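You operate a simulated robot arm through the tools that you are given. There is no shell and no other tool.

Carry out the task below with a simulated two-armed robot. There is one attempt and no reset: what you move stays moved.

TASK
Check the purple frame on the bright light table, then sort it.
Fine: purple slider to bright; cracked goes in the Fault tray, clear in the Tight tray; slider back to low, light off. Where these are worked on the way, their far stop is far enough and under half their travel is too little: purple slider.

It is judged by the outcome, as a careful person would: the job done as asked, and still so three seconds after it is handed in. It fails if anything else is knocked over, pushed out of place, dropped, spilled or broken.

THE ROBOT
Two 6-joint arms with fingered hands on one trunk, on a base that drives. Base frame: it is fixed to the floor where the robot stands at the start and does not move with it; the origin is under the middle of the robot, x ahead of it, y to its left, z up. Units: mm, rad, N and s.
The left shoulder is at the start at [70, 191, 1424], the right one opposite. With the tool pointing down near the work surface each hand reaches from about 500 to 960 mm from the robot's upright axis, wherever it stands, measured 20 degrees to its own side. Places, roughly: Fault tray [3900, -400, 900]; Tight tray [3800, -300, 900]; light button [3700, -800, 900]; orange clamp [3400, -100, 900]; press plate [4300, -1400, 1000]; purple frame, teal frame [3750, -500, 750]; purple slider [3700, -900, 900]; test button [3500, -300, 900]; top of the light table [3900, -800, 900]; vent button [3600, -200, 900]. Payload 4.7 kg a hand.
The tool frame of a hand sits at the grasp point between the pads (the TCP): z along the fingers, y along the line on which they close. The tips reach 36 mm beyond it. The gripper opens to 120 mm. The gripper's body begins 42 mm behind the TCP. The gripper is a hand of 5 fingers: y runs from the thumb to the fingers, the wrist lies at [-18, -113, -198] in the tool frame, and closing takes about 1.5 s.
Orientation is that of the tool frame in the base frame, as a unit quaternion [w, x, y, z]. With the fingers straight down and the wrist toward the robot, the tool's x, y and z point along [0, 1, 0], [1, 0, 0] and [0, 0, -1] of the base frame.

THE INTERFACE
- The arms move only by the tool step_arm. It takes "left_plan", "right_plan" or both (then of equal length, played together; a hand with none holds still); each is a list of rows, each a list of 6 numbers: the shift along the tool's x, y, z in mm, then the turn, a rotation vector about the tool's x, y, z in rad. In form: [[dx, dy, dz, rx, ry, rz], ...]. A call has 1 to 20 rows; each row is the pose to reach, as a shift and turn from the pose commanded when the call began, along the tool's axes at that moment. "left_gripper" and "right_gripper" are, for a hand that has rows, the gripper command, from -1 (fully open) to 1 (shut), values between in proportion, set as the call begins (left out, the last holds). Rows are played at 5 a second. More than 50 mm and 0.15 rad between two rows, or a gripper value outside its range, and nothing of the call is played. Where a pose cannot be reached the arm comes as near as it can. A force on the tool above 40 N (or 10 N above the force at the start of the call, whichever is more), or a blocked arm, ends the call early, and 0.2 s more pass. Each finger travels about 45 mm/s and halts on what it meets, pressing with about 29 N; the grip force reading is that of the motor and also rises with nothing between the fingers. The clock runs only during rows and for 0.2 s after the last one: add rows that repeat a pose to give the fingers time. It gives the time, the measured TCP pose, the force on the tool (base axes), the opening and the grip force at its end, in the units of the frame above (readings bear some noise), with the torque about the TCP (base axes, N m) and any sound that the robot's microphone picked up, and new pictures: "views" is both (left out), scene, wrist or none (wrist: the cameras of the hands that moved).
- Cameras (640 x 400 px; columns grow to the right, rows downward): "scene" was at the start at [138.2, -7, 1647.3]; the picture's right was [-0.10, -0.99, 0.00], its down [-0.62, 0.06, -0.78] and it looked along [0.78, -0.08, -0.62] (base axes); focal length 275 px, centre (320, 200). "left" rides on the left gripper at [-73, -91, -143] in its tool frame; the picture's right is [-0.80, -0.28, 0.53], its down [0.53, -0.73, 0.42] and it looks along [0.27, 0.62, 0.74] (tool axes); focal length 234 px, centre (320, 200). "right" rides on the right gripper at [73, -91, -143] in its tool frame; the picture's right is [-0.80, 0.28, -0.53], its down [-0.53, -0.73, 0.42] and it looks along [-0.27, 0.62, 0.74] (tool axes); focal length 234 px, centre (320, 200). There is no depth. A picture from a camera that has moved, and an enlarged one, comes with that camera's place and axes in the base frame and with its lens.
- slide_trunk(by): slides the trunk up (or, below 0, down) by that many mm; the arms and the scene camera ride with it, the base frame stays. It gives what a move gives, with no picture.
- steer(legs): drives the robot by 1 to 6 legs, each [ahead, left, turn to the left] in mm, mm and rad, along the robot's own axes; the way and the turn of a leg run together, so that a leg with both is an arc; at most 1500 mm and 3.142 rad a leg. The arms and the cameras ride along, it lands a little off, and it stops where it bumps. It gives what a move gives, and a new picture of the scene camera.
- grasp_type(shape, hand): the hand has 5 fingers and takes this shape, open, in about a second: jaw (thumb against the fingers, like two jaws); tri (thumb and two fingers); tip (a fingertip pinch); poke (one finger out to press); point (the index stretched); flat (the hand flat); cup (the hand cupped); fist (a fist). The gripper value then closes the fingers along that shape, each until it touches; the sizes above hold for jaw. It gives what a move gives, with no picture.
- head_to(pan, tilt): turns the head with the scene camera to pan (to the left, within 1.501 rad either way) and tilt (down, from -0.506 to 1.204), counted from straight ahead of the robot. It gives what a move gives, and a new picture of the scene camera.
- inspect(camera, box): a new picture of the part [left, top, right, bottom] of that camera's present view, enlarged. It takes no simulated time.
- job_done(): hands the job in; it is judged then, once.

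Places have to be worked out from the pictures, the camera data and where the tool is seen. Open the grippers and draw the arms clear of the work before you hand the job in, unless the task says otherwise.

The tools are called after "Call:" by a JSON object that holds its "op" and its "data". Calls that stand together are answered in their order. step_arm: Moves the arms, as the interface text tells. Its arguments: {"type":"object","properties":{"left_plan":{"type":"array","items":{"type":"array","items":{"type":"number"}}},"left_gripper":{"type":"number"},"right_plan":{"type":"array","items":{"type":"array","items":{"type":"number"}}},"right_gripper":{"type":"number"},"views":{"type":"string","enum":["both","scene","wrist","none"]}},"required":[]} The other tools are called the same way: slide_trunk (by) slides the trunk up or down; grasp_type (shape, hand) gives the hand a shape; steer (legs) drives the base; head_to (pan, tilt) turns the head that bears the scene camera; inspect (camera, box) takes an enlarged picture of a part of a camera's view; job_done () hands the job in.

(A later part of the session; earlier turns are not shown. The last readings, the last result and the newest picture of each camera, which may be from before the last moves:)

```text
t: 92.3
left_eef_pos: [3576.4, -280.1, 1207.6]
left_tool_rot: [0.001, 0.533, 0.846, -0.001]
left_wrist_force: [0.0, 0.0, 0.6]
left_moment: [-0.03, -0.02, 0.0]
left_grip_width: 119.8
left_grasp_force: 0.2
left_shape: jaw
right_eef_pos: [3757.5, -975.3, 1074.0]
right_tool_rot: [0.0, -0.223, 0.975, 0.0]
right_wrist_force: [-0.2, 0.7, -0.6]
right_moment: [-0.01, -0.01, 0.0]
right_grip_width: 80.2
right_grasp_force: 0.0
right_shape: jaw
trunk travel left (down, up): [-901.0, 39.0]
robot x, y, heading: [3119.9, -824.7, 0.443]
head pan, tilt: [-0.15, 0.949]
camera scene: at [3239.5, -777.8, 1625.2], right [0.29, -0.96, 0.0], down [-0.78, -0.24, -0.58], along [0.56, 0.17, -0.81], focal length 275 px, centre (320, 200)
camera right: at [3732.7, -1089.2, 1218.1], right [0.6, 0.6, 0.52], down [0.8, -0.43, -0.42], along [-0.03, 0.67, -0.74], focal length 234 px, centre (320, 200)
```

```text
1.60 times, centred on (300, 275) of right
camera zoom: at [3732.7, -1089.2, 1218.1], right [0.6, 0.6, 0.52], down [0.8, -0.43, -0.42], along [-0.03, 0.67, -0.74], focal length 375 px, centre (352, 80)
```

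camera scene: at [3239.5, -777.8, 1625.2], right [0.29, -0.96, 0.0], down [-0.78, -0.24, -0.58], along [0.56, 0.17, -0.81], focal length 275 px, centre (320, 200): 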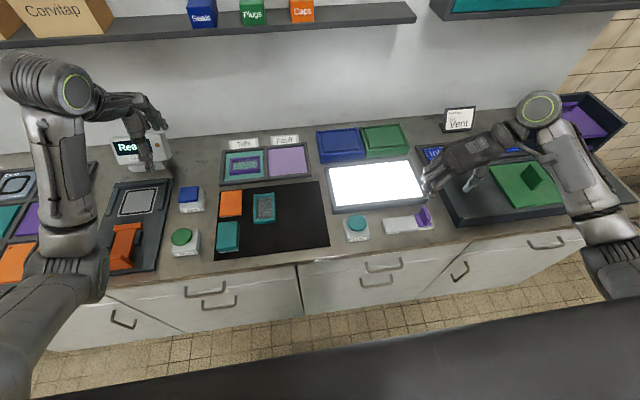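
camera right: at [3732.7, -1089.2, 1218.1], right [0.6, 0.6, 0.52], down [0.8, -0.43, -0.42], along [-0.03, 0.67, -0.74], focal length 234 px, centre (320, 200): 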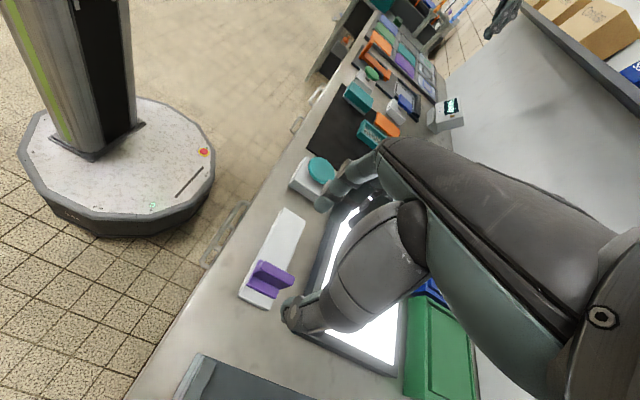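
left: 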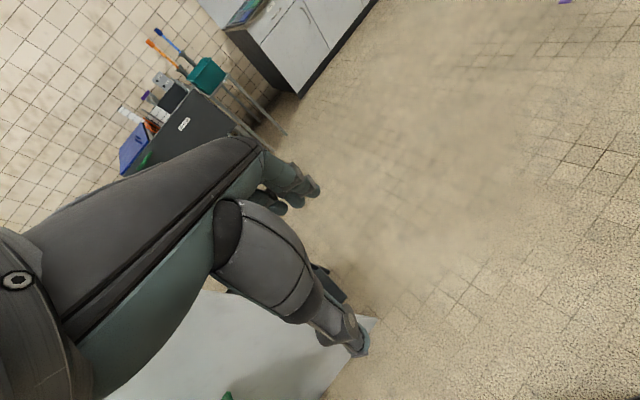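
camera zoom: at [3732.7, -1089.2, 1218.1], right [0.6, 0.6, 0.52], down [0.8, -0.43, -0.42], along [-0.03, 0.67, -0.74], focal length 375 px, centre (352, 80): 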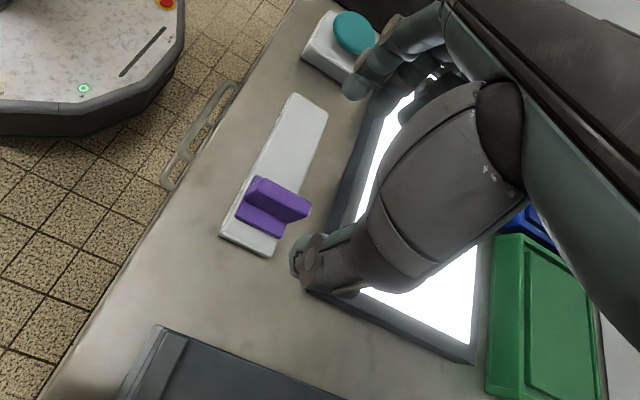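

Knob fin is ≈(3765,−957), 13 mm left of the jaw centre. Shifting 10 mm left and lowering to straddle it, then narrowing the jaw to 40 mm.

Call:
{"op": "step_arm", "data": {"right_plan": [[0, 5, 20, 0, 0, 0], [0, 10, 45, 0, 0, 0], [0, 10, 70, 0, 0, 0], [0, 10, 95, 0, 0, 0], [0, 10, 115, 0, 0, 0], [0, 10, 128, 0, 0, 0], [0, 10, 134, 0, 0, 0], [0, 10, 134, 0, 0, 0]], "views": "both"}}

Call:
{"op": "inspect", "data": {"camera": "right", "box": [180, 150, 420, 400]}}

Call:
{"op": "inspect", "data": {"camera": "scene", "box": [340, 160, 480, 255]}}

```text
t: 94.1
left_eef_pos: [3575.9, -280.3, 1206.5]
left_tool_rot: [0.002, 0.533, 0.846, 0.001]
left_wrist_force: [1.4, 0.3, 0.7]
left_moment: [-0.04, 0.0, 0.0]
left_grip_width: 119.7
left_grasp_force: 0.0
left_shape: jaw
right_eef_pos: [3753.8, -967.7, 940.2]
right_tool_rot: [0.0, -0.222, 0.975, 0.001]
right_wrist_force: [0.4, -0.3, -0.9]
right_moment: [0.02, -0.03, 0.01]
right_grip_width: 80.2
right_grasp_force: 0.0
right_shape: jaw
trunk travel left (down, up): [-901.0, 39.0]
robot x, y, heading: [3119.4, -827.0, 0.447]
head pan, tilt: [-0.15, 0.949]
camera scene: at [3239.3, -778.8, 1625.3], right [0.29, -0.96, 0.0], down [-0.78, -0.24, -0.58], along [0.56, 0.17, -0.81], focal length 275 px, centre (320, 200)
camera right: at [3728.9, -1081.6, 1084.9], right [0.6, 0.6, 0.52], down [0.8, -0.43, -0.42], along [-0.03, 0.67, -0.74], focal length 234 px, centre (320, 200)
```

scene: 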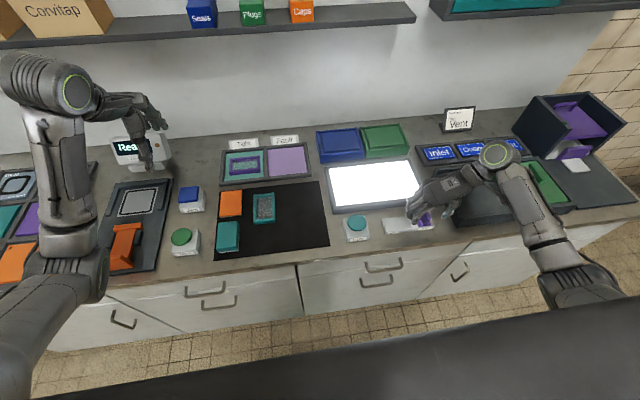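
right: 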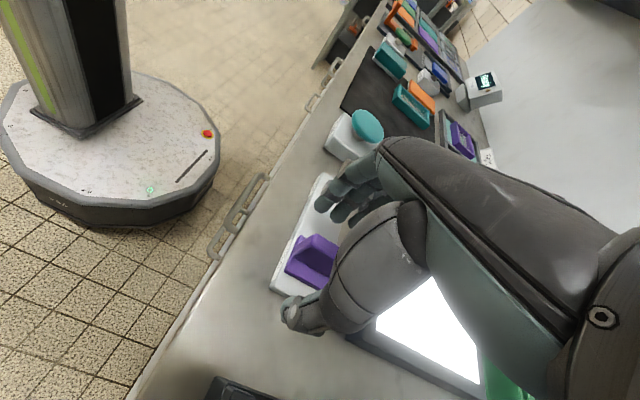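

```text
1.60 times, centred on (300, 275) of right
camera zoom: at [3728.9, -1081.6, 1084.9], right [0.6, 0.6, 0.52], down [0.8, -0.43, -0.42], along [-0.03, 0.67, -0.74], focal length 375 px, centre (352, 80)
```

zoom: 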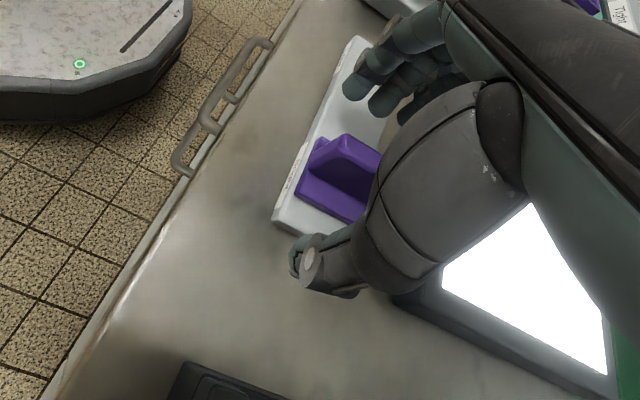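

```text
4.21 times, centred on (410, 208) of scene
camera zoom: at [3239.3, -778.8, 1625.3], right [0.29, -0.96, 0.0], down [-0.78, -0.24, -0.58], along [0.56, 0.17, -0.81], focal length 1157 px, centre (-59, 168)
```

zoom: 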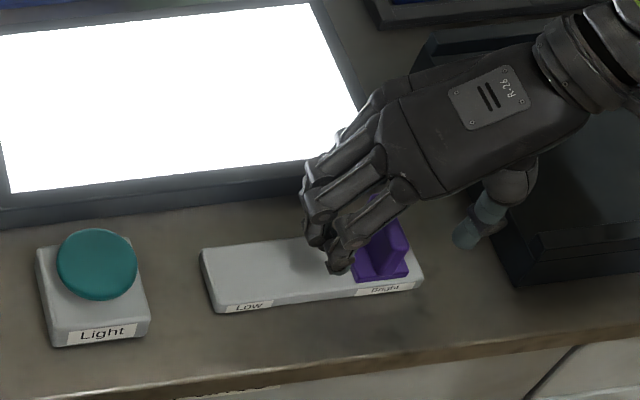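

Fin is between thumb and fingers. Narrow to ~40 mm and slide left toward Low.

Call:
{"op": "step_arm", "data": {"right_plan": [[0, 0, 0, 0, 0, 0], [0, 0, 0, 0, 0, 0], [0, 0, 0, 0, 0, 0], [0, 10, 0, 0, 0, 0], [0, 20, 0, 0, 0, 0], [0, 30, 0, 0, 0, 0], [0, 40, 0, 0, 0, 0], [0, 50, 0, 0, 0, 0]], "right_gripper": 0.33, "views": "both"}}

Call:
{"op": "inspect", "data": {"camera": "scene", "box": [340, 160, 480, 255]}}

Call:
{"op": "inspect", "data": {"camera": "right", "box": [180, 150, 420, 400]}}

```text
t: 95.9
left_eef_pos: [3577.3, -279.3, 1207.2]
left_tool_rot: [0.0, 0.533, 0.846, 0.0]
left_wrist_force: [-0.3, 0.0, 0.0]
left_moment: [-0.02, -0.04, -0.01]
left_grip_width: 119.8
left_grasp_force: 0.1
left_shape: jaw
right_eef_pos: [3733.4, -921.9, 941.5]
right_tool_rot: [0.0, -0.223, 0.975, 0.0]
right_wrist_force: [0.6, -0.5, 0.9]
right_moment: [-0.04, 0.0, 0.05]
right_grip_width: 40.6
right_grasp_force: 0.0
right_shape: jaw
trunk travel left (down, up): [-901.0, 39.0]
robot x, y, heading: [3123.0, -825.4, 0.447]
head pan, tilt: [-0.15, 0.949]
camera scene: at [3239.2, -778.7, 1625.3], right [0.29, -0.96, 0.0], down [-0.78, -0.24, -0.58], along [0.56, 0.17, -0.81], focal length 275 px, centre (320, 200)
camera right: at [3707.9, -1036.0, 1085.3], right [0.6, 0.6, 0.53], down [0.8, -0.43, -0.42], along [-0.03, 0.67, -0.74], focal length 234 px, centre (320, 200)
```

scene: 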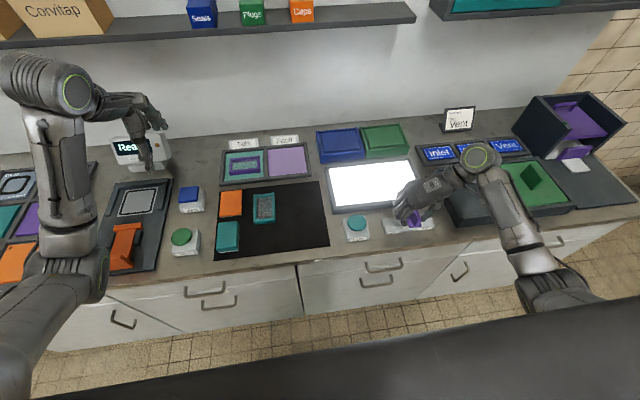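
right: 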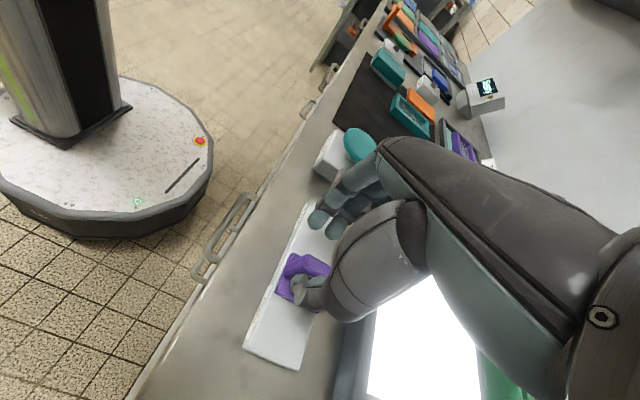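

```text
4.21 times, centred on (410, 208) of scene
camera zoom: at [3239.2, -778.7, 1625.3], right [0.29, -0.96, 0.0], down [-0.78, -0.24, -0.58], along [0.56, 0.17, -0.81], focal length 1157 px, centre (-59, 168)
```

zoom: 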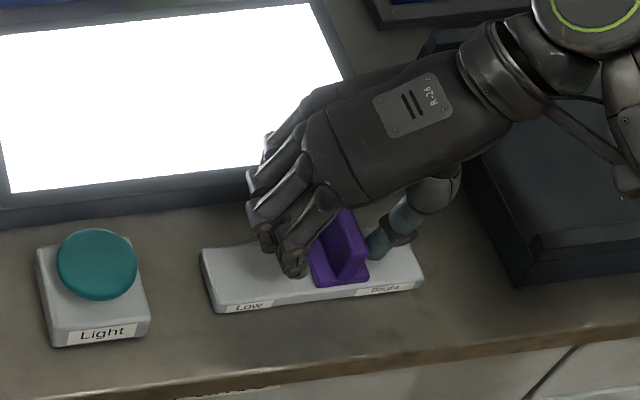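

```text
1.60 times, centred on (300, 275) of right
camera zoom: at [3707.9, -1036.0, 1085.3], right [0.6, 0.6, 0.53], down [0.8, -0.43, -0.42], along [-0.03, 0.67, -0.74], focal length 375 px, centre (352, 80)
```

zoom: 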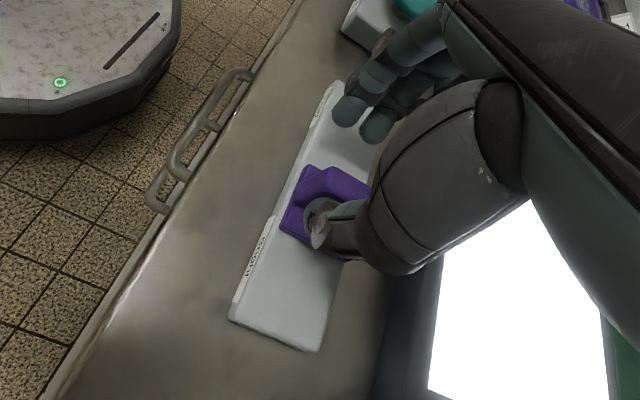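

The thumb is moving the knob left. Continue toward the Low stop.

Call:
{"op": "step_arm", "data": {"right_plan": [[0, 10, 0, 0, 0, 0], [0, 20, 0, 0, 0, 0], [0, 30, 0, 0, 0, 0], [0, 38, 0, 0, 0, 0], [0, 44, 0, 0, 0, 0]], "views": "scene"}}

Call:
{"op": "inspect", "data": {"camera": "scene", "box": [340, 160, 480, 255]}}

Call:
{"op": "inspect", "data": {"camera": "right", "box": [180, 150, 420, 400]}}

```text
t: 97.1
left_eef_pos: [3575.9, -279.7, 1208.1]
left_tool_rot: [0.001, 0.533, 0.846, 0.001]
left_wrist_force: [0.6, -0.1, 0.1]
left_moment: [0.0, 0.01, -0.02]
left_grip_width: 119.9
left_grasp_force: 0.1
left_shape: jaw
right_eef_pos: [3715.3, -883.3, 941.0]
right_tool_rot: [0.0, -0.223, 0.975, 0.001]
right_wrist_force: [1.3, -0.7, 0.6]
right_moment: [0.0, -0.01, 0.0]
right_grip_width: 40.8
right_grasp_force: 0.1
right_shape: jaw
trunk travel left (down, up): [-901.0, 39.0]
robot x, y, heading: [3118.9, -822.0, 0.449]
head pan, tilt: [-0.15, 0.949]
camera scene: at [3239.4, -778.8, 1625.3], right [0.29, -0.96, 0.0], down [-0.78, -0.24, -0.58], along [0.56, 0.17, -0.81], focal length 275 px, centre (320, 200)
```

scene: 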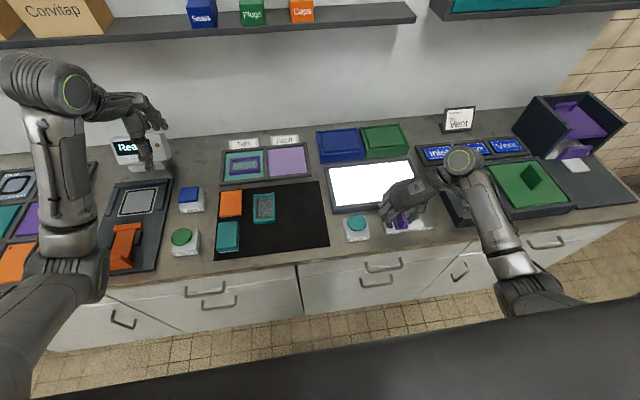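

```text
4.21 times, centred on (410, 208) of scene
camera zoom: at [3239.4, -778.8, 1625.3], right [0.29, -0.96, 0.0], down [-0.78, -0.24, -0.58], along [0.56, 0.17, -0.81], focal length 1157 px, centre (-59, 168)
```

zoom: 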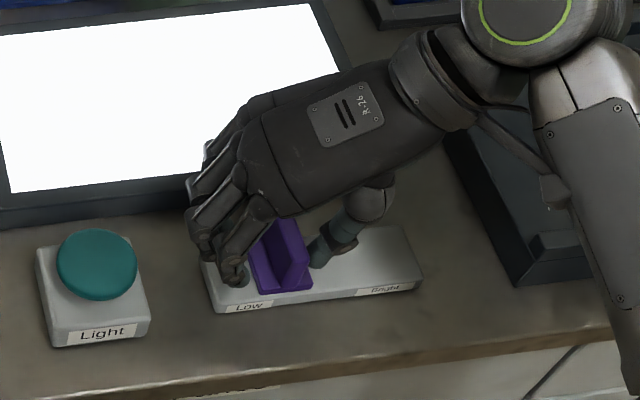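

```text
1.60 times, centred on (300, 275) of right
camera zoom: at [3688.5, -996.8, 1085.2], right [0.6, 0.6, 0.53], down [0.8, -0.43, -0.42], along [-0.03, 0.67, -0.74], focal length 375 px, centre (352, 80)
```

zoom: 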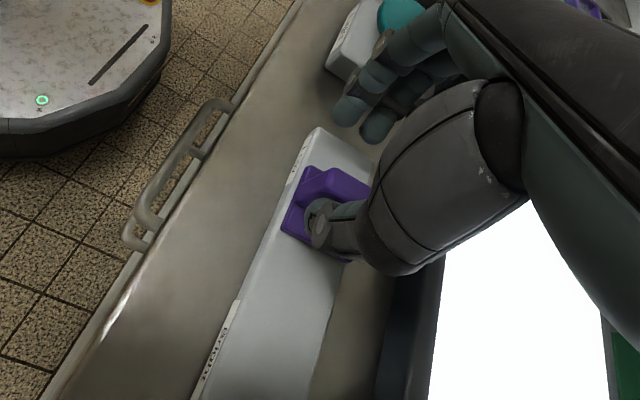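

About 15 mm left to the Low stop; continuing in smaller steps until I feel it.

Call:
{"op": "step_arm", "data": {"right_plan": [[0, 4, 0, 0, 0, 0], [0, 8, 0, 0, 0, 0], [0, 12, 0, 0, 0, 0], [0, 15, 0, 0, 0, 0], [0, 18, 0, 0, 0, 0]], "views": "scene"}}

Call:
{"op": "inspect", "data": {"camera": "scene", "box": [340, 160, 480, 255]}}

```text
t: 98.3
left_eef_pos: [3576.7, -280.4, 1206.5]
left_tool_rot: [0.001, 0.533, 0.846, 0.0]
left_wrist_force: [0.4, 0.7, 0.4]
left_moment: [0.02, -0.01, 0.0]
left_grip_width: 119.9
left_grasp_force: 0.1
left_shape: jaw
right_eef_pos: [3707.5, -866.6, 940.5]
right_tool_rot: [0.0, -0.222, 0.975, 0.0]
right_wrist_force: [1.2, -1.7, 0.8]
right_moment: [-0.04, -0.03, -0.03]
right_grip_width: 41.1
right_grasp_force: 0.1
right_shape: jaw
trunk travel left (down, up): [-901.0, 39.0]
robot x, y, heading: [3123.1, -821.2, 0.452]
head pan, tilt: [-0.15, 0.949]
camera scene: at [3239.4, -779.1, 1625.3], right [0.29, -0.96, 0.0], down [-0.78, -0.24, -0.58], along [0.56, 0.17, -0.81], focal length 275 px, centre (320, 200)
```

scene: 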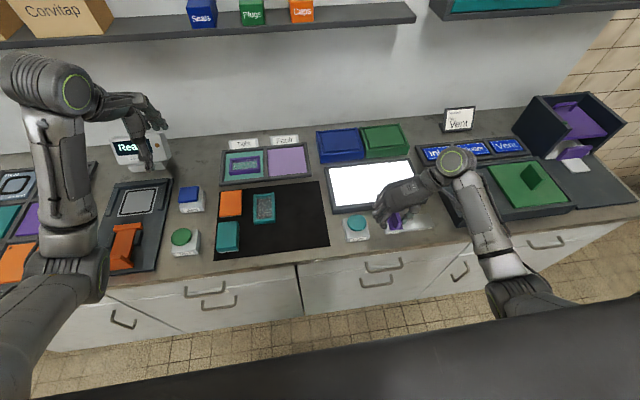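

```text
4.21 times, centred on (410, 208) of scene
camera zoom: at [3239.4, -779.1, 1625.3], right [0.29, -0.96, 0.0], down [-0.78, -0.24, -0.58], along [0.56, 0.17, -0.81], focal length 1157 px, centre (-59, 168)
```

zoom: 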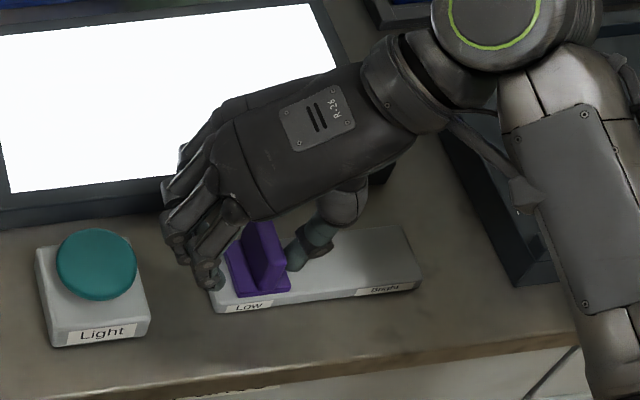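

Nearly at the stop (2 N). A few millimetres more.

Call:
{"op": "step_arm", "data": {"right_plan": [[0, 3, 0, 0, 0, 0], [0, 6, 0, 0, 0, 0]], "views": "none"}}

```text
t: 98.9
left_eef_pos: [3576.2, -281.9, 1207.7]
left_tool_rot: [0.0, 0.533, 0.846, 0.0]
left_wrist_force: [0.5, 0.4, -0.8]
left_moment: [-0.02, -0.01, 0.03]
left_grip_width: 119.7
left_grasp_force: 0.1
left_shape: jaw
right_eef_pos: [3703.4, -863.1, 940.9]
right_tool_rot: [0.0, -0.223, 0.975, 0.0]
right_wrist_force: [3.2, -4.3, 1.6]
right_moment: [-0.19, -0.12, 0.01]
right_grip_width: 43.1
right_grasp_force: 0.1
right_shape: jaw
trunk travel left (down, up): [-901.0, 39.0]
robot x, y, heading: [3124.9, -822.4, 0.444]
head pan, tilt: [-0.15, 0.949]
```

Stop reached (force rising, thumb deflecting). Backing off 10 mm and rising straight up to check the slider.

Call:
{"op": "step_arm", "data": {"right_plan": [[0, -6, 0, 0, 0, 0], [0, -13, 0, 0, 0, 0], [0, -13, -15, 0, 0, 0], [0, -13, -40, 0, 0, 0], [0, -13, -70, 0, 0, 0], [0, -13, -100, 0, 0, 0], [0, -13, -115, 0, 0, 0]], "views": "both"}}

Call:
{"op": "inspect", "data": {"camera": "scene", "box": [340, 160, 480, 255]}}

Call:
{"op": "inspect", "data": {"camera": "right", "box": [180, 150, 420, 400]}}

```text
t: 100.5
left_eef_pos: [3577.2, -279.6, 1206.6]
left_tool_rot: [0.001, 0.533, 0.846, 0.0]
left_wrist_force: [-0.4, 0.0, -0.1]
left_moment: [0.03, -0.06, -0.04]
left_grip_width: 119.9
left_grasp_force: 0.0
left_shape: jaw
right_eef_pos: [3710.1, -871.8, 1057.0]
right_tool_rot: [0.0, -0.221, 0.975, 0.0]
right_wrist_force: [0.5, 0.1, -0.3]
right_moment: [0.01, -0.02, -0.03]
right_grip_width: 40.4
right_grasp_force: 0.0
right_shape: jaw
trunk travel left (down, up): [-901.0, 39.0]
robot x, y, heading: [3121.0, -824.2, 0.447]
head pan, tilt: [-0.15, 0.949]
camera scene: at [3239.4, -778.8, 1625.3], right [0.29, -0.96, 0.0], down [-0.78, -0.24, -0.58], along [0.56, 0.17, -0.81], focal length 275 px, centre (320, 200)
camera right: at [3683.7, -986.3, 1200.2], right [0.6, 0.6, 0.53], down [0.8, -0.43, -0.43], along [-0.03, 0.68, -0.74], focal length 234 px, centre (320, 200)
```

scene: 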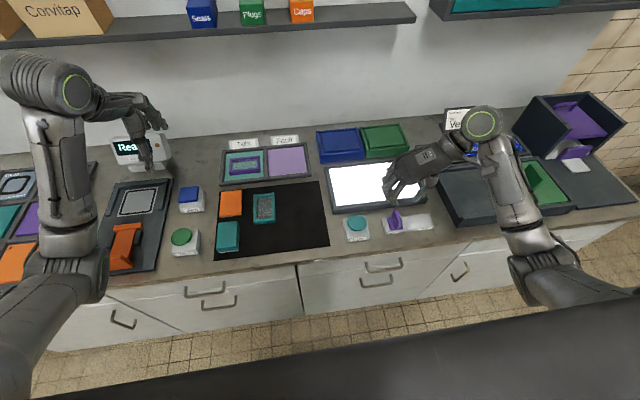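
right: 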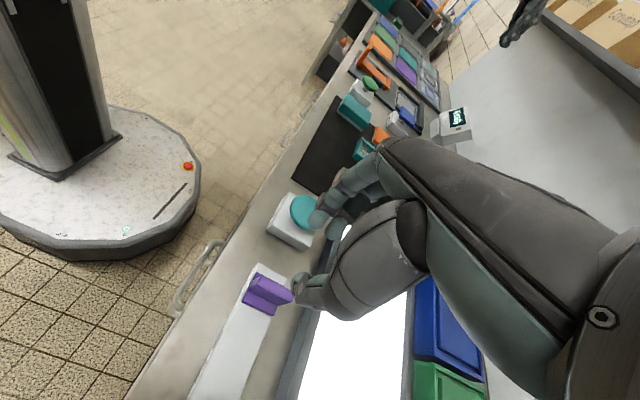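

```text
4.21 times, centred on (410, 208) of scene
camera zoom: at [3239.4, -778.8, 1625.3], right [0.29, -0.96, 0.0], down [-0.78, -0.24, -0.58], along [0.56, 0.17, -0.81], focal length 1157 px, centre (-59, 168)
```

zoom: 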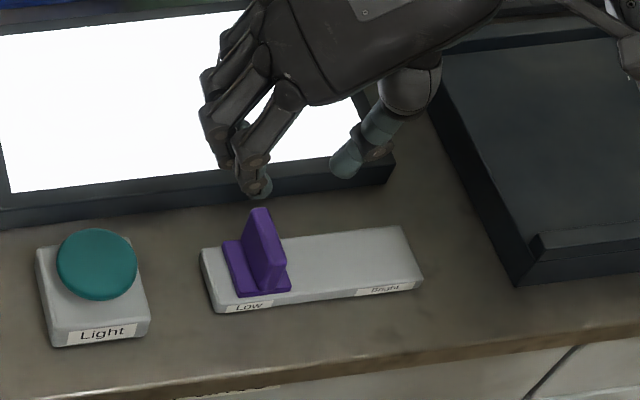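

```text
1.60 times, centred on (300, 275) of right
camera zoom: at [3683.7, -986.3, 1200.2], right [0.6, 0.6, 0.53], down [0.8, -0.43, -0.43], along [-0.03, 0.68, -0.74], focal length 375 px, centre (352, 80)
```

zoom: 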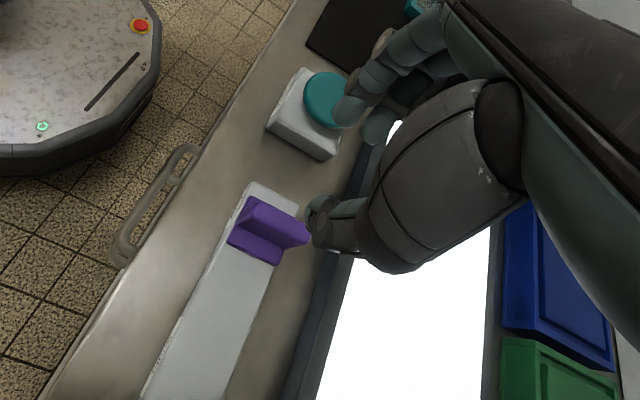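

Slider is back at the Low end exactly as at the start. Now poke shape again, and turn back over the Light button.

Call:
{"op": "grasp_type", "data": {"hand": "right", "shape": "poke"}}

Call:
{"op": "step_arm", "data": {"right_plan": [[-1, 10, -5, 0, 0, 0.1428], [-2, 20, -10, 0, 0, 0.2856], [-2, 30, -10, 0, 0, 0.4284], [-3, 39, -10, 0, 0, 0.5712], [-4, 49, -10, 0, 0, 0.714], [-5, 59, -10, 0, 0, 0.8568], [-6, 69, -10, 0, 0, 0.9996], [-6, 79, -5, 0, 0, 1.1424], [-7, 89, 5, 0, 0, 1.2852], [-8, 98, 15, 0, 0, 1.428], [-9, 108, 25, 0, 0, 1.5708], [-9, 108, 40, 0, 0, 1.5708], [-9, 108, 40, 0, 0, 1.5708]], "views": "both"}}

Call:
{"op": "inspect", "data": {"camera": "right", "box": [200, 130, 440, 370]}}

```text
t: 101.4
left_eef_pos: [3577.5, -280.6, 1207.4]
left_tool_rot: [0.001, 0.533, 0.846, 0.001]
left_wrist_force: [-0.1, -0.3, 0.4]
left_moment: [0.0, -0.02, -0.01]
left_grip_width: 119.6
left_grasp_force: 0.0
left_shape: jaw
right_eef_pos: [3709.1, -873.0, 1055.2]
right_tool_rot: [0.0, -0.223, 0.975, -0.001]
right_wrist_force: [0.6, 0.0, -0.1]
right_moment: [-0.03, 0.06, 0.04]
right_grip_width: 0.0
right_grasp_force: 0.0
right_shape: poke
trunk travel left (down, up): [-901.0, 39.0]
robot x, y, heading: [3120.4, -825.3, 0.451]
head pan, tilt: [-0.15, 0.949]
```

```text
t: 104.2
left_eef_pos: [3576.1, -280.7, 1207.9]
left_tool_rot: [0.001, 0.533, 0.846, 0.0]
left_wrist_force: [-0.2, 0.0, 0.3]
left_moment: [0.02, -0.02, -0.01]
left_grip_width: 119.6
left_grasp_force: 0.1
left_shape: jaw
right_eef_pos: [3675.1, -774.9, 1015.1]
right_tool_rot: [0.007, 0.533, 0.846, -0.002]
right_wrist_force: [-1.5, 0.4, -0.3]
right_moment: [-0.01, 0.0, -0.02]
right_grip_width: 0.0
right_grasp_force: 0.0
right_shape: poke
trunk travel left (down, up): [-901.0, 39.0]
robot x, y, heading: [3121.7, -824.0, 0.448]
head pan, tilt: [-0.15, 0.949]
camera scene: at [3239.0, -778.7, 1625.3], right [0.29, -0.96, 0.0], down [-0.78, -0.24, -0.58], along [0.56, 0.17, -0.81], focal length 275 px, centre (320, 200)
camera right: at [3559.6, -747.9, 1158.4], right [0.59, -0.6, 0.54], down [-0.43, -0.8, -0.42], along [0.68, 0.02, -0.73], focal length 234 px, centre (320, 200)
```

scene: 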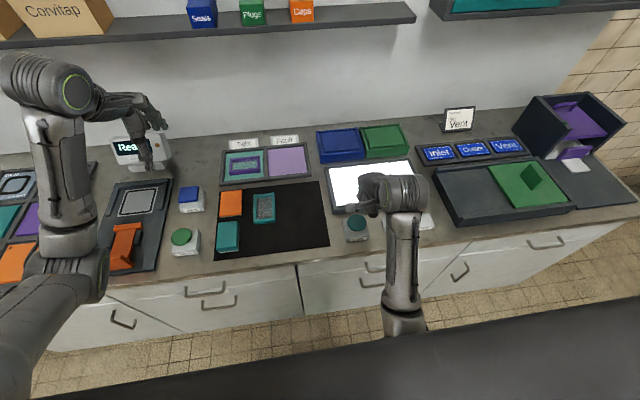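
right: 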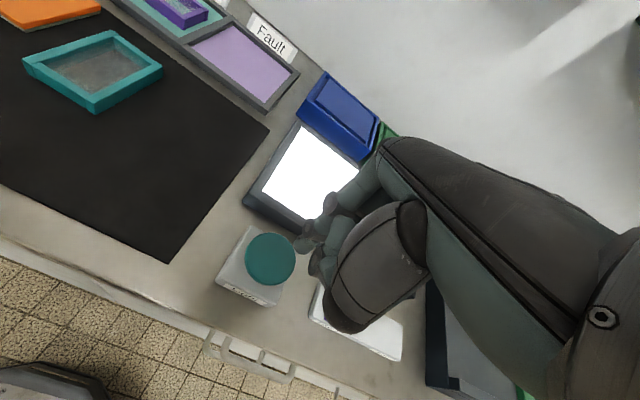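

```text
1.67 times, centred on (320, 250) of right
camera zoom: at [3559.6, -747.9, 1158.4], right [0.59, -0.6, 0.54], down [-0.43, -0.8, -0.42], along [0.68, 0.02, -0.73], focal length 390 px, centre (320, 117)
```

zoom: 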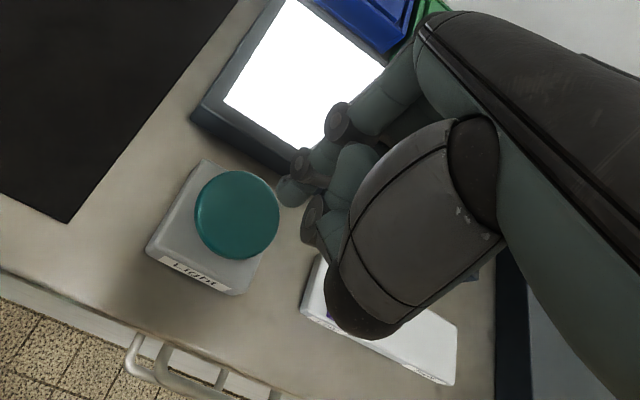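

Fine-aligning (5 mm left) and lowering toward the button cap.

Call:
{"op": "step_arm", "data": {"right_plan": [[5, -2, 15, 0, 0, 0], [5, -2, 32, 0, 0, 0], [5, -2, 48, 0, 0, 0], [5, -2, 57, 0, 0, 0], [5, -2, 57, 0, 0, 0]], "views": "wrist"}}

Call:
{"op": "inspect", "data": {"camera": "right", "box": [200, 130, 440, 370]}}

```text
t: 105.4
left_eef_pos: [3576.9, -281.0, 1207.7]
left_tool_rot: [0.002, 0.533, 0.846, 0.0]
left_wrist_force: [0.8, 0.0, 0.8]
left_moment: [0.0, 0.01, 0.01]
left_grip_width: 119.7
left_grasp_force: 0.0
left_shape: jaw
right_eef_pos: [3679.7, -776.1, 963.2]
right_tool_rot: [0.016, 0.531, 0.847, -0.004]
right_wrist_force: [0.1, 0.3, -0.9]
right_moment: [0.01, 0.0, -0.02]
right_grip_width: 0.1
right_grasp_force: 0.0
right_shape: poke
trunk travel left (down, up): [-901.0, 39.0]
robot x, y, heading: [3119.0, -826.6, 0.449]
head pan, tilt: [-0.15, 0.949]
camera right: at [3561.7, -748.0, 1102.6], right [0.59, -0.59, 0.55], down [-0.42, -0.81, -0.42], along [0.69, 0.01, -0.72], focal length 234 px, centre (320, 200)
```

right: 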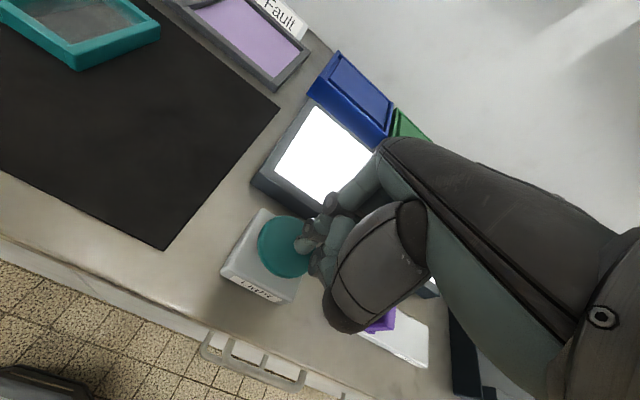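

```text
1.67 times, centred on (320, 250) of right
camera zoom: at [3561.7, -748.0, 1102.6], right [0.59, -0.59, 0.55], down [-0.42, -0.81, -0.42], along [0.69, 0.01, -0.72], focal length 390 px, centre (320, 117)
```

zoom: 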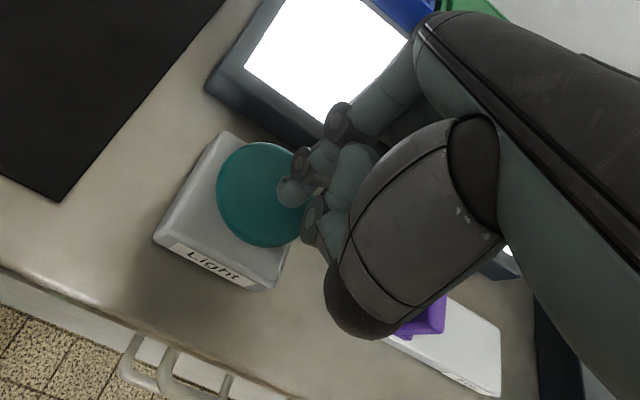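

The arm is at the inner edge of its reach here (the pose drifts ~13 mm and tilts). I'll rise, back the base off 60 mm and 30 mm left, and redo the approach comfortably.

Call:
{"op": "step_arm", "data": {"right_plan": [[0, 0, -20, 0, 0, 0], [0, 0, -45, 0, 0, 0], [0, 0, -70, 0, 0, 0], [0, 0, -90, 0, 0, 0]], "views": "none"}}

Call:
{"op": "steer", "data": {"legs": [[-60, 30, 0]]}}

```text
t: 106.4
left_eef_pos: [3577.5, -281.6, 1207.0]
left_tool_rot: [0.0, 0.533, 0.846, 0.0]
left_wrist_force: [1.0, -0.3, -0.2]
left_moment: [0.01, 0.0, 0.02]
left_grip_width: 119.6
left_grasp_force: 0.0
left_shape: jaw
right_eef_pos: [3669.6, -780.3, 1042.4]
right_tool_rot: [0.005, 0.536, 0.844, -0.012]
right_wrist_force: [0.1, 0.1, -0.2]
right_moment: [-0.01, 0.0, 0.0]
right_grip_width: 0.0
right_grasp_force: 0.1
right_shape: poke
trunk travel left (down, up): [-901.0, 39.0]
robot x, y, heading: [3121.7, -823.3, 0.448]
head pan, tilt: [-0.15, 0.949]
```

```text
t: 107.4
left_eef_pos: [3514.9, -279.9, 1206.9]
left_tool_rot: [-0.001, 0.533, 0.846, -0.001]
left_wrist_force: [1.1, 0.8, -0.3]
left_moment: [0.02, 0.02, -0.04]
left_grip_width: 119.8
left_grasp_force: 0.1
left_shape: jaw
right_eef_pos: [3607.8, -778.4, 1041.3]
right_tool_rot: [0.007, 0.535, 0.845, -0.01]
right_wrist_force: [0.9, 0.8, 0.1]
right_moment: [-0.01, -0.02, 0.01]
right_grip_width: 0.2
right_grasp_force: 0.0
right_shape: poke
trunk travel left (down, up): [-901.0, 39.0]
robot x, y, heading: [3056.7, -826.0, 0.446]
head pan, tilt: [-0.15, 0.949]
camera scene: at [3177.4, -778.1, 1624.8], right [0.29, -0.96, 0.0], down [-0.78, -0.24, -0.58], along [0.55, 0.17, -0.82], focal length 275 px, centre (320, 200)
```

scene: 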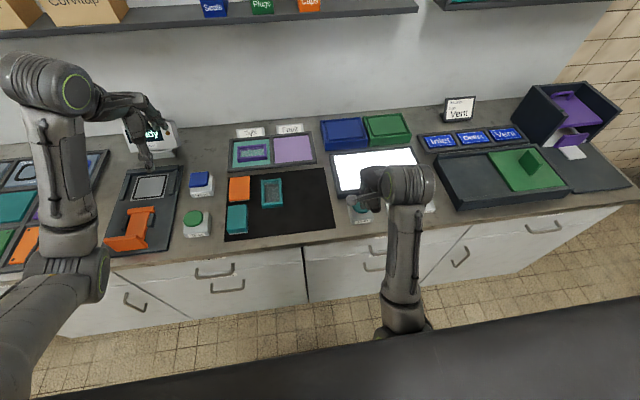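

The base backed off. Now moving the hand above the button again (≈20 mm right, 61 mm ahead of here) and checking the tilt.

Call:
{"op": "step_arm", "data": {"right_plan": [[-7, 20, 0, 0, 0, 0], [-14, 40, 0, 0, 0, 0], [-20, 61, 5, 0, 0, 0], [-20, 61, 10, 0, 0, 0], [-20, 61, 10, 0, 0, 0]], "views": "both"}}

Call:
{"op": "inspect", "data": {"camera": "right", "box": [200, 130, 440, 370]}}

```text
t: 108.6
left_eef_pos: [3510.5, -280.3, 1207.9]
left_tool_rot: [0.001, 0.533, 0.846, 0.0]
left_wrist_force: [0.5, 0.1, 0.0]
left_moment: [0.0, -0.01, 0.01]
left_grip_width: 119.6
left_grasp_force: 0.1
left_shape: jaw
right_eef_pos: [3668.7, -770.9, 1034.0]
right_tool_rot: [0.008, 0.536, 0.844, -0.01]
right_wrist_force: [0.2, -0.3, 0.3]
right_moment: [-0.02, 0.02, -0.01]
right_grip_width: 0.0
right_grasp_force: 0.0
right_shape: poke
trunk travel left (down, up): [-901.0, 39.0]
robot x, y, heading: [3053.9, -821.9, 0.446]
head pan, tilt: [-0.15, 0.949]
camera scene: at [3172.5, -778.3, 1625.3], right [0.29, -0.96, 0.0], down [-0.78, -0.24, -0.58], along [0.56, 0.17, -0.81], focal length 275 px, centre (320, 200)
camera right: at [3554.4, -741.0, 1176.9], right [0.59, -0.59, 0.54], down [-0.43, -0.8, -0.41], along [0.68, 0.01, -0.74], focal length 234 px, centre (320, 200)
```

scene: 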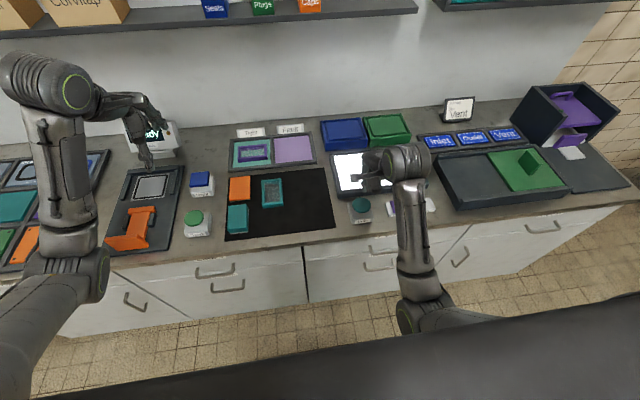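
right: 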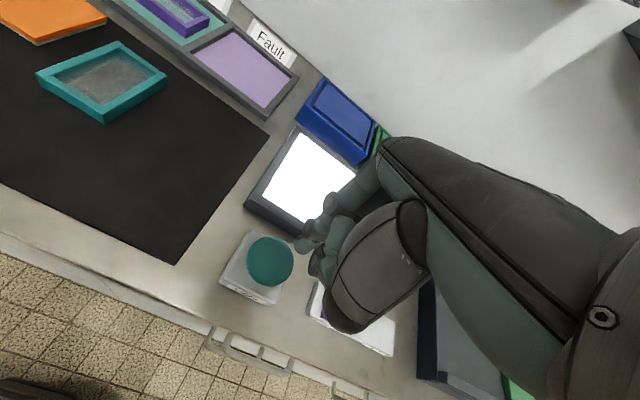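

```text
1.67 times, centred on (320, 250) of right
camera zoom: at [3554.4, -741.0, 1176.9], right [0.59, -0.59, 0.54], down [-0.43, -0.8, -0.41], along [0.68, 0.01, -0.74], focal length 390 px, centre (320, 117)
```

zoom: 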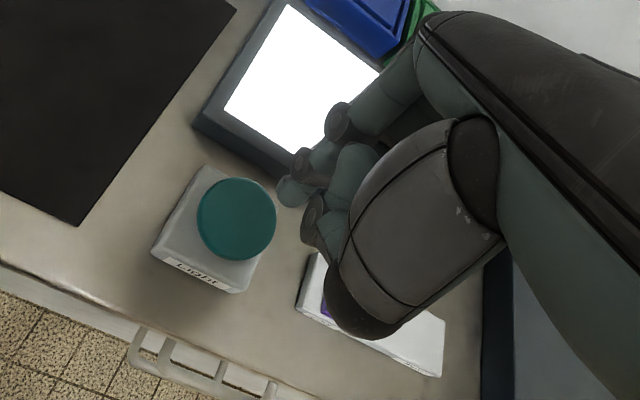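

Good position; correcting the small residual tilt while descending to just above the cap.

Call:
{"op": "step_arm", "data": {"right_plan": [[0, 1, 18, -0.005, 0.011, -0.004], [0, 2, 38, -0.0096, 0.0224, -0.0072], [0, 2, 56, -0.0096, 0.0224, -0.0072], [0, 2, 70, -0.0096, 0.0224, -0.0072], [0, 2, 76, -0.0096, 0.0224, -0.0072], [0, 2, 76, -0.0096, 0.0224, -0.0072]], "views": "wrist"}}

Call:
{"op": "inspect", "data": {"camera": "right", "box": [200, 130, 440, 370]}}

```text
t: 110.0
left_eef_pos: [3509.9, -279.6, 1207.1]
left_tool_rot: [0.001, 0.534, 0.845, 0.001]
left_wrist_force: [0.2, 0.1, -0.2]
left_moment: [0.03, 0.03, 0.0]
left_grip_width: 119.6
left_grasp_force: 0.0
left_shape: jaw
right_eef_pos: [3670.1, -772.0, 958.5]
right_tool_rot: [0.001, 0.532, 0.847, 0.0]
right_wrist_force: [0.2, -0.5, 0.4]
right_moment: [-0.02, 0.01, 0.03]
right_grip_width: 0.0
right_grasp_force: 0.1
right_shape: poke
trunk travel left (down, up): [-901.0, 39.0]
robot x, y, heading: [3054.9, -825.6, 0.448]
head pan, tilt: [-0.15, 0.949]
camera right: at [3556.3, -746.3, 1101.8], right [0.6, -0.6, 0.53], down [-0.43, -0.8, -0.43], along [0.68, 0.03, -0.74], focal length 234 px, centre (320, 200)
```

right: 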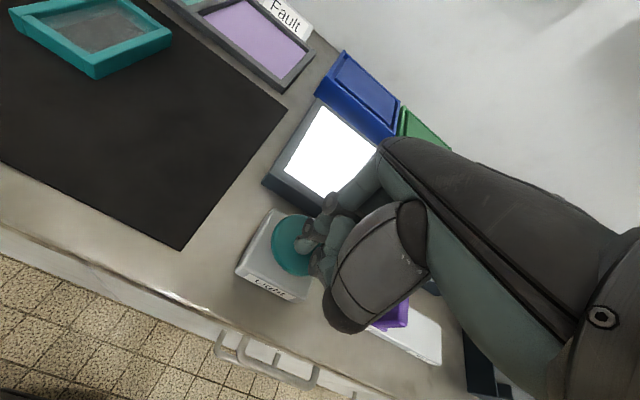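

```text
1.67 times, centred on (320, 250) of right
camera zoom: at [3556.3, -746.3, 1101.8], right [0.6, -0.6, 0.53], down [-0.43, -0.8, -0.43], along [0.68, 0.03, -0.74], focal length 390 px, centre (320, 117)
```

zoom: 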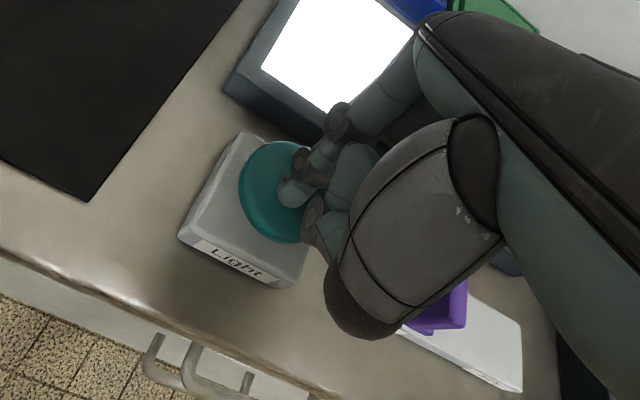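

Tip over the cap as in the first press. Pressing down in 4 mm steps.

Call:
{"op": "step_arm", "data": {"right_plan": [[0, 0, 5, 0, 0, 0], [0, 0, 10, 0, 0, 0], [0, 0, 14, 0, 0, 0]], "views": "both"}}

```text
t: 110.8
left_eef_pos: [3509.8, -279.3, 1208.3]
left_tool_rot: [0.001, 0.534, 0.846, 0.0]
left_wrist_force: [0.2, 0.5, -0.1]
left_moment: [0.01, 0.01, 0.02]
left_grip_width: 119.5
left_grasp_force: 0.0
left_shape: jaw
right_eef_pos: [3671.4, -772.2, 945.4]
right_tool_rot: [0.001, 0.532, 0.847, 0.001]
right_wrist_force: [0.6, -0.9, 3.4]
right_moment: [-0.1, -0.06, 0.0]
right_grip_width: 0.0
right_grasp_force: 0.1
right_shape: poke
trunk travel left (down, up): [-901.0, 39.0]
robot x, y, heading: [3053.9, -822.3, 0.449]
head pan, tilt: [-0.15, 0.949]
heard: click
camera scene: at [3171.9, -778.4, 1625.4], right [0.29, -0.96, 0.0], down [-0.78, -0.24, -0.58], along [0.56, 0.17, -0.81], focal length 275 px, centre (320, 200)
camera right: at [3555.9, -746.1, 1088.4], right [0.6, -0.6, 0.53], down [-0.43, -0.8, -0.43], along [0.68, 0.03, -0.74], focal length 234 px, centre (320, 200)
```

scene: 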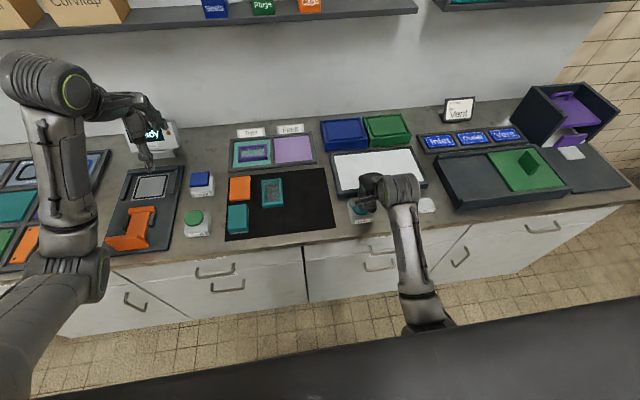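
right: 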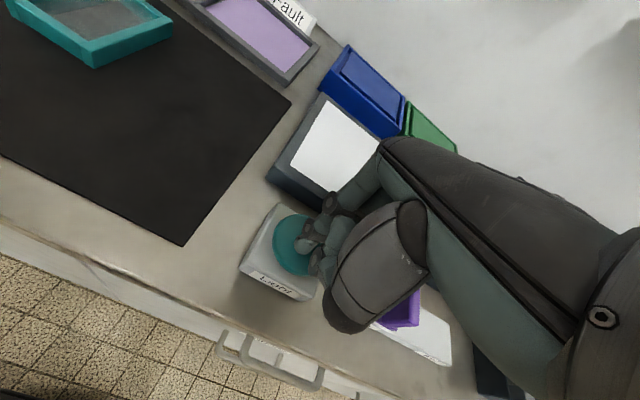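

Click heard and the table's light is off. Rising straight up and away from the button.

Call:
{"op": "step_arm", "data": {"right_plan": [[0, 0, -8, 0, 0, 0], [0, 0, -30, 0, 0, 0], [0, 0, -60, 0, 0, 0], [0, 0, -95, 0, 0, 0], [0, 0, -135, 0, 0, 0], [0, 0, -175, 0, 0, 0], [0, 0, -205, 0, 0, 0]], "views": "scene"}}

Call:
{"op": "grasp_type", "data": {"hand": "right", "shape": "jaw"}}

Call:
{"op": "steer", "data": {"legs": [[-350, 0, 0]]}}

Call:
{"op": "head_to", "data": {"pan": -0.1, "tilt": 0.75}}

Call:
{"op": "inspect", "data": {"camera": "scene", "box": [200, 120, 440, 270]}}

```text
t: 112.4
left_eef_pos: [3510.4, -280.0, 1207.5]
left_tool_rot: [0.0, 0.533, 0.846, 0.0]
left_wrist_force: [0.7, 0.2, 1.4]
left_moment: [0.02, 0.01, 0.0]
left_grip_width: 119.9
left_grasp_force: 0.0
left_shape: jaw
right_eef_pos: [3678.5, -768.0, 1130.8]
right_tool_rot: [0.002, 0.532, 0.847, 0.002]
right_wrist_force: [0.6, 0.1, -0.4]
right_moment: [0.02, 0.03, 0.01]
right_grip_width: 0.0
right_grasp_force: 0.1
right_shape: poke
right hand out of reach, approached as far as the arm can: row 7
trunk travel left (down, up): [-901.0, 39.0]
robot x, y, heading: [3055.7, -822.9, 0.443]
head pan, tilt: [-0.15, 0.949]
camera scene: at [3173.0, -778.4, 1625.2], right [0.29, -0.96, 0.0], down [-0.78, -0.24, -0.58], along [0.56, 0.17, -0.81], focal length 275 px, centre (320, 200)
```

scene: 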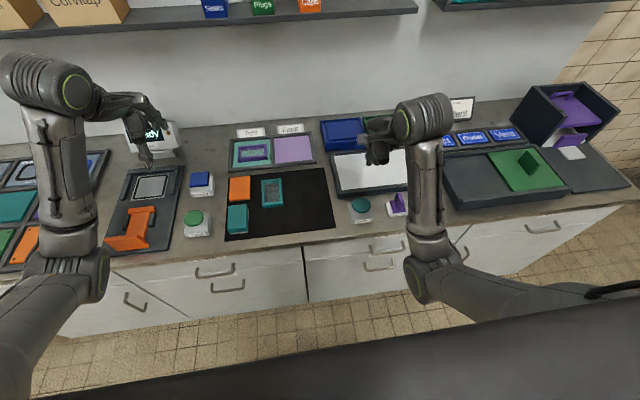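

```text
t: 113.3
left_eef_pos: [3509.8, -281.5, 1207.9]
left_tool_rot: [0.002, 0.533, 0.846, 0.0]
left_wrist_force: [-0.2, 0.1, 0.1]
left_moment: [-0.02, -0.02, 0.0]
left_grip_width: 120.0
left_grasp_force: 0.2
left_shape: jaw
right_eef_pos: [3677.1, -767.4, 1132.0]
right_tool_rot: [0.002, 0.532, 0.847, 0.003]
right_wrist_force: [-0.1, 0.4, 0.1]
right_moment: [0.0, -0.02, -0.03]
right_grip_width: 119.9
right_grasp_force: 0.1
right_shape: jaw
trunk travel left (down, up): [-901.0, 39.0]
robot x, y, heading: [3054.1, -822.0, 0.446]
head pan, tilt: [-0.15, 0.949]
```

```text
t: 115.6
left_eef_pos: [3196.6, -428.7, 1206.9]
left_tool_rot: [0.0, 0.531, 0.847, 0.0]
left_wrist_force: [-0.4, -0.2, 0.0]
left_moment: [0.01, -0.03, 0.0]
left_grip_width: 119.8
left_grasp_force: 0.0
left_shape: jaw
right_eef_pos: [3365.1, -915.1, 1130.9]
right_tool_rot: [0.001, 0.53, 0.848, 0.003]
right_wrist_force: [0.3, 0.3, 0.5]
right_moment: [0.02, 0.03, -0.01]
right_grip_width: 119.7
right_grasp_force: 0.0
right_shape: jaw
trunk travel left (down, up): [-901.0, 39.0]
robot x, y, heading: [2741.4, -973.1, 0.449]
head pan, tilt: [-0.15, 0.949]
camera scene: at [2860.1, -927.8, 1625.1], right [0.3, -0.96, 0.0], down [-0.78, -0.24, -0.58], along [0.56, 0.17, -0.81], focal length 275 px, centre (320, 200)
```

scene: 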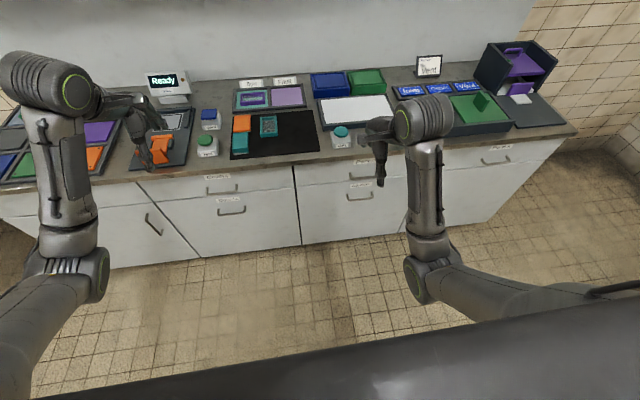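

```text
t: 116.3
left_eef_pos: [3194.4, -429.1, 1207.8]
left_tool_rot: [0.001, 0.532, 0.847, 0.001]
left_wrist_force: [-0.8, 0.5, 0.0]
left_moment: [0.04, 0.0, -0.02]
left_grip_width: 119.8
left_grasp_force: 0.1
left_shape: jaw
right_eef_pos: [3364.4, -916.4, 1131.9]
right_tool_rot: [0.002, 0.531, 0.848, 0.003]
right_wrist_force: [-0.7, -0.3, 0.1]
right_moment: [-0.02, -0.03, 0.0]
right_grip_width: 119.9
right_grasp_force: 0.0
right_shape: jaw
trunk travel left (down, up): [-901.0, 39.0]
robot x, y, heading: [2745.7, -973.3, 0.444]
head pan, tilt: [-0.099, 0.75]
camera scene: at [2866.2, -922.1, 1640.9], right [0.34, -0.94, 0.0], down [-0.64, -0.23, -0.73], along [0.69, 0.25, -0.68], focal length 275 px, centre (320, 200)
```

scene: 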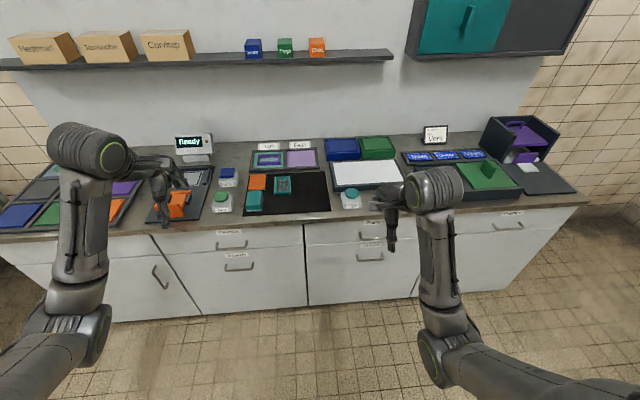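

```text
2.67 times, centred on (320, 195) of scene
camera zoom: at [2866.2, -922.1, 1640.9], right [0.34, -0.94, 0.0], down [-0.64, -0.23, -0.73], along [0.69, 0.25, -0.68], focal length 732 px, centre (320, 213)
```

zoom: 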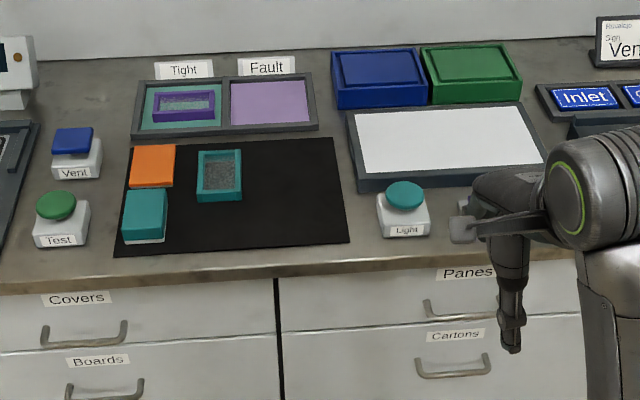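

All is in place: light off, frame in the Tight tray, neighbours undisturbed. The slider is hidden behind my hand, so I'll shift slightly to confirm it is still at Low.

Call:
{"op": "steer", "data": {"legs": [[0, 200, 0]]}}

Call:
{"op": "inspect", "data": {"camera": "scene", "box": [330, 120, 490, 240]}}

```text
t: 117.9
left_eef_pos: [3110.8, -253.0, 1208.7]
left_tool_rot: [0.0, 0.535, 0.845, 0.001]
left_wrist_force: [-0.3, -0.3, 0.1]
left_moment: [0.03, 0.01, -0.02]
left_grip_width: 119.7
left_grasp_force: 0.0
left_shape: jaw
right_eef_pos: [3279.0, -740.6, 1130.3]
right_tool_rot: [0.0, 0.533, 0.846, 0.002]
right_wrist_force: [-0.7, 0.6, -0.8]
right_moment: [0.06, -0.01, 0.0]
right_grip_width: 119.9
right_grasp_force: 0.1
right_shape: jaw
trunk travel left (down, up): [-901.0, 39.0]
robot x, y, heading: [2650.9, -790.6, 0.442]
head pan, tilt: [-0.099, 0.75]
camera scene: at [2781.4, -743.4, 1640.8], right [0.34, -0.94, 0.0], down [-0.64, -0.23, -0.73], along [0.69, 0.25, -0.68], focal length 275 px, centre (320, 200)
```

scene: 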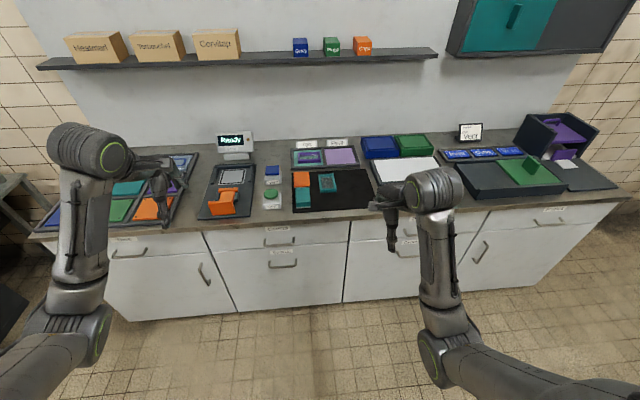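

```text
3.33 times, centred on (410, 180) of scene
camera zoom: at [2781.4, -743.4, 1640.8], right [0.34, -0.94, 0.0], down [-0.64, -0.23, -0.73], along [0.69, 0.25, -0.68], focal length 916 px, centre (20, 267)
```

zoom: 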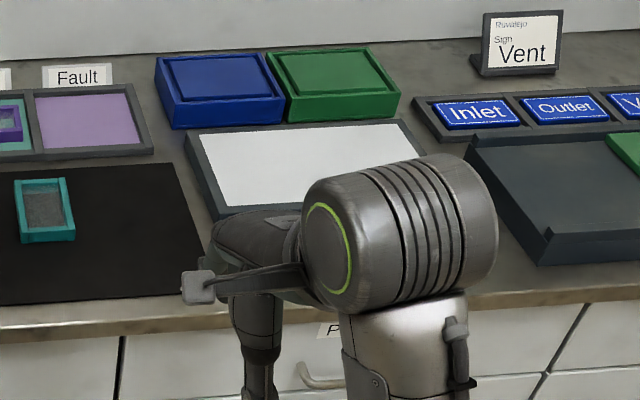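

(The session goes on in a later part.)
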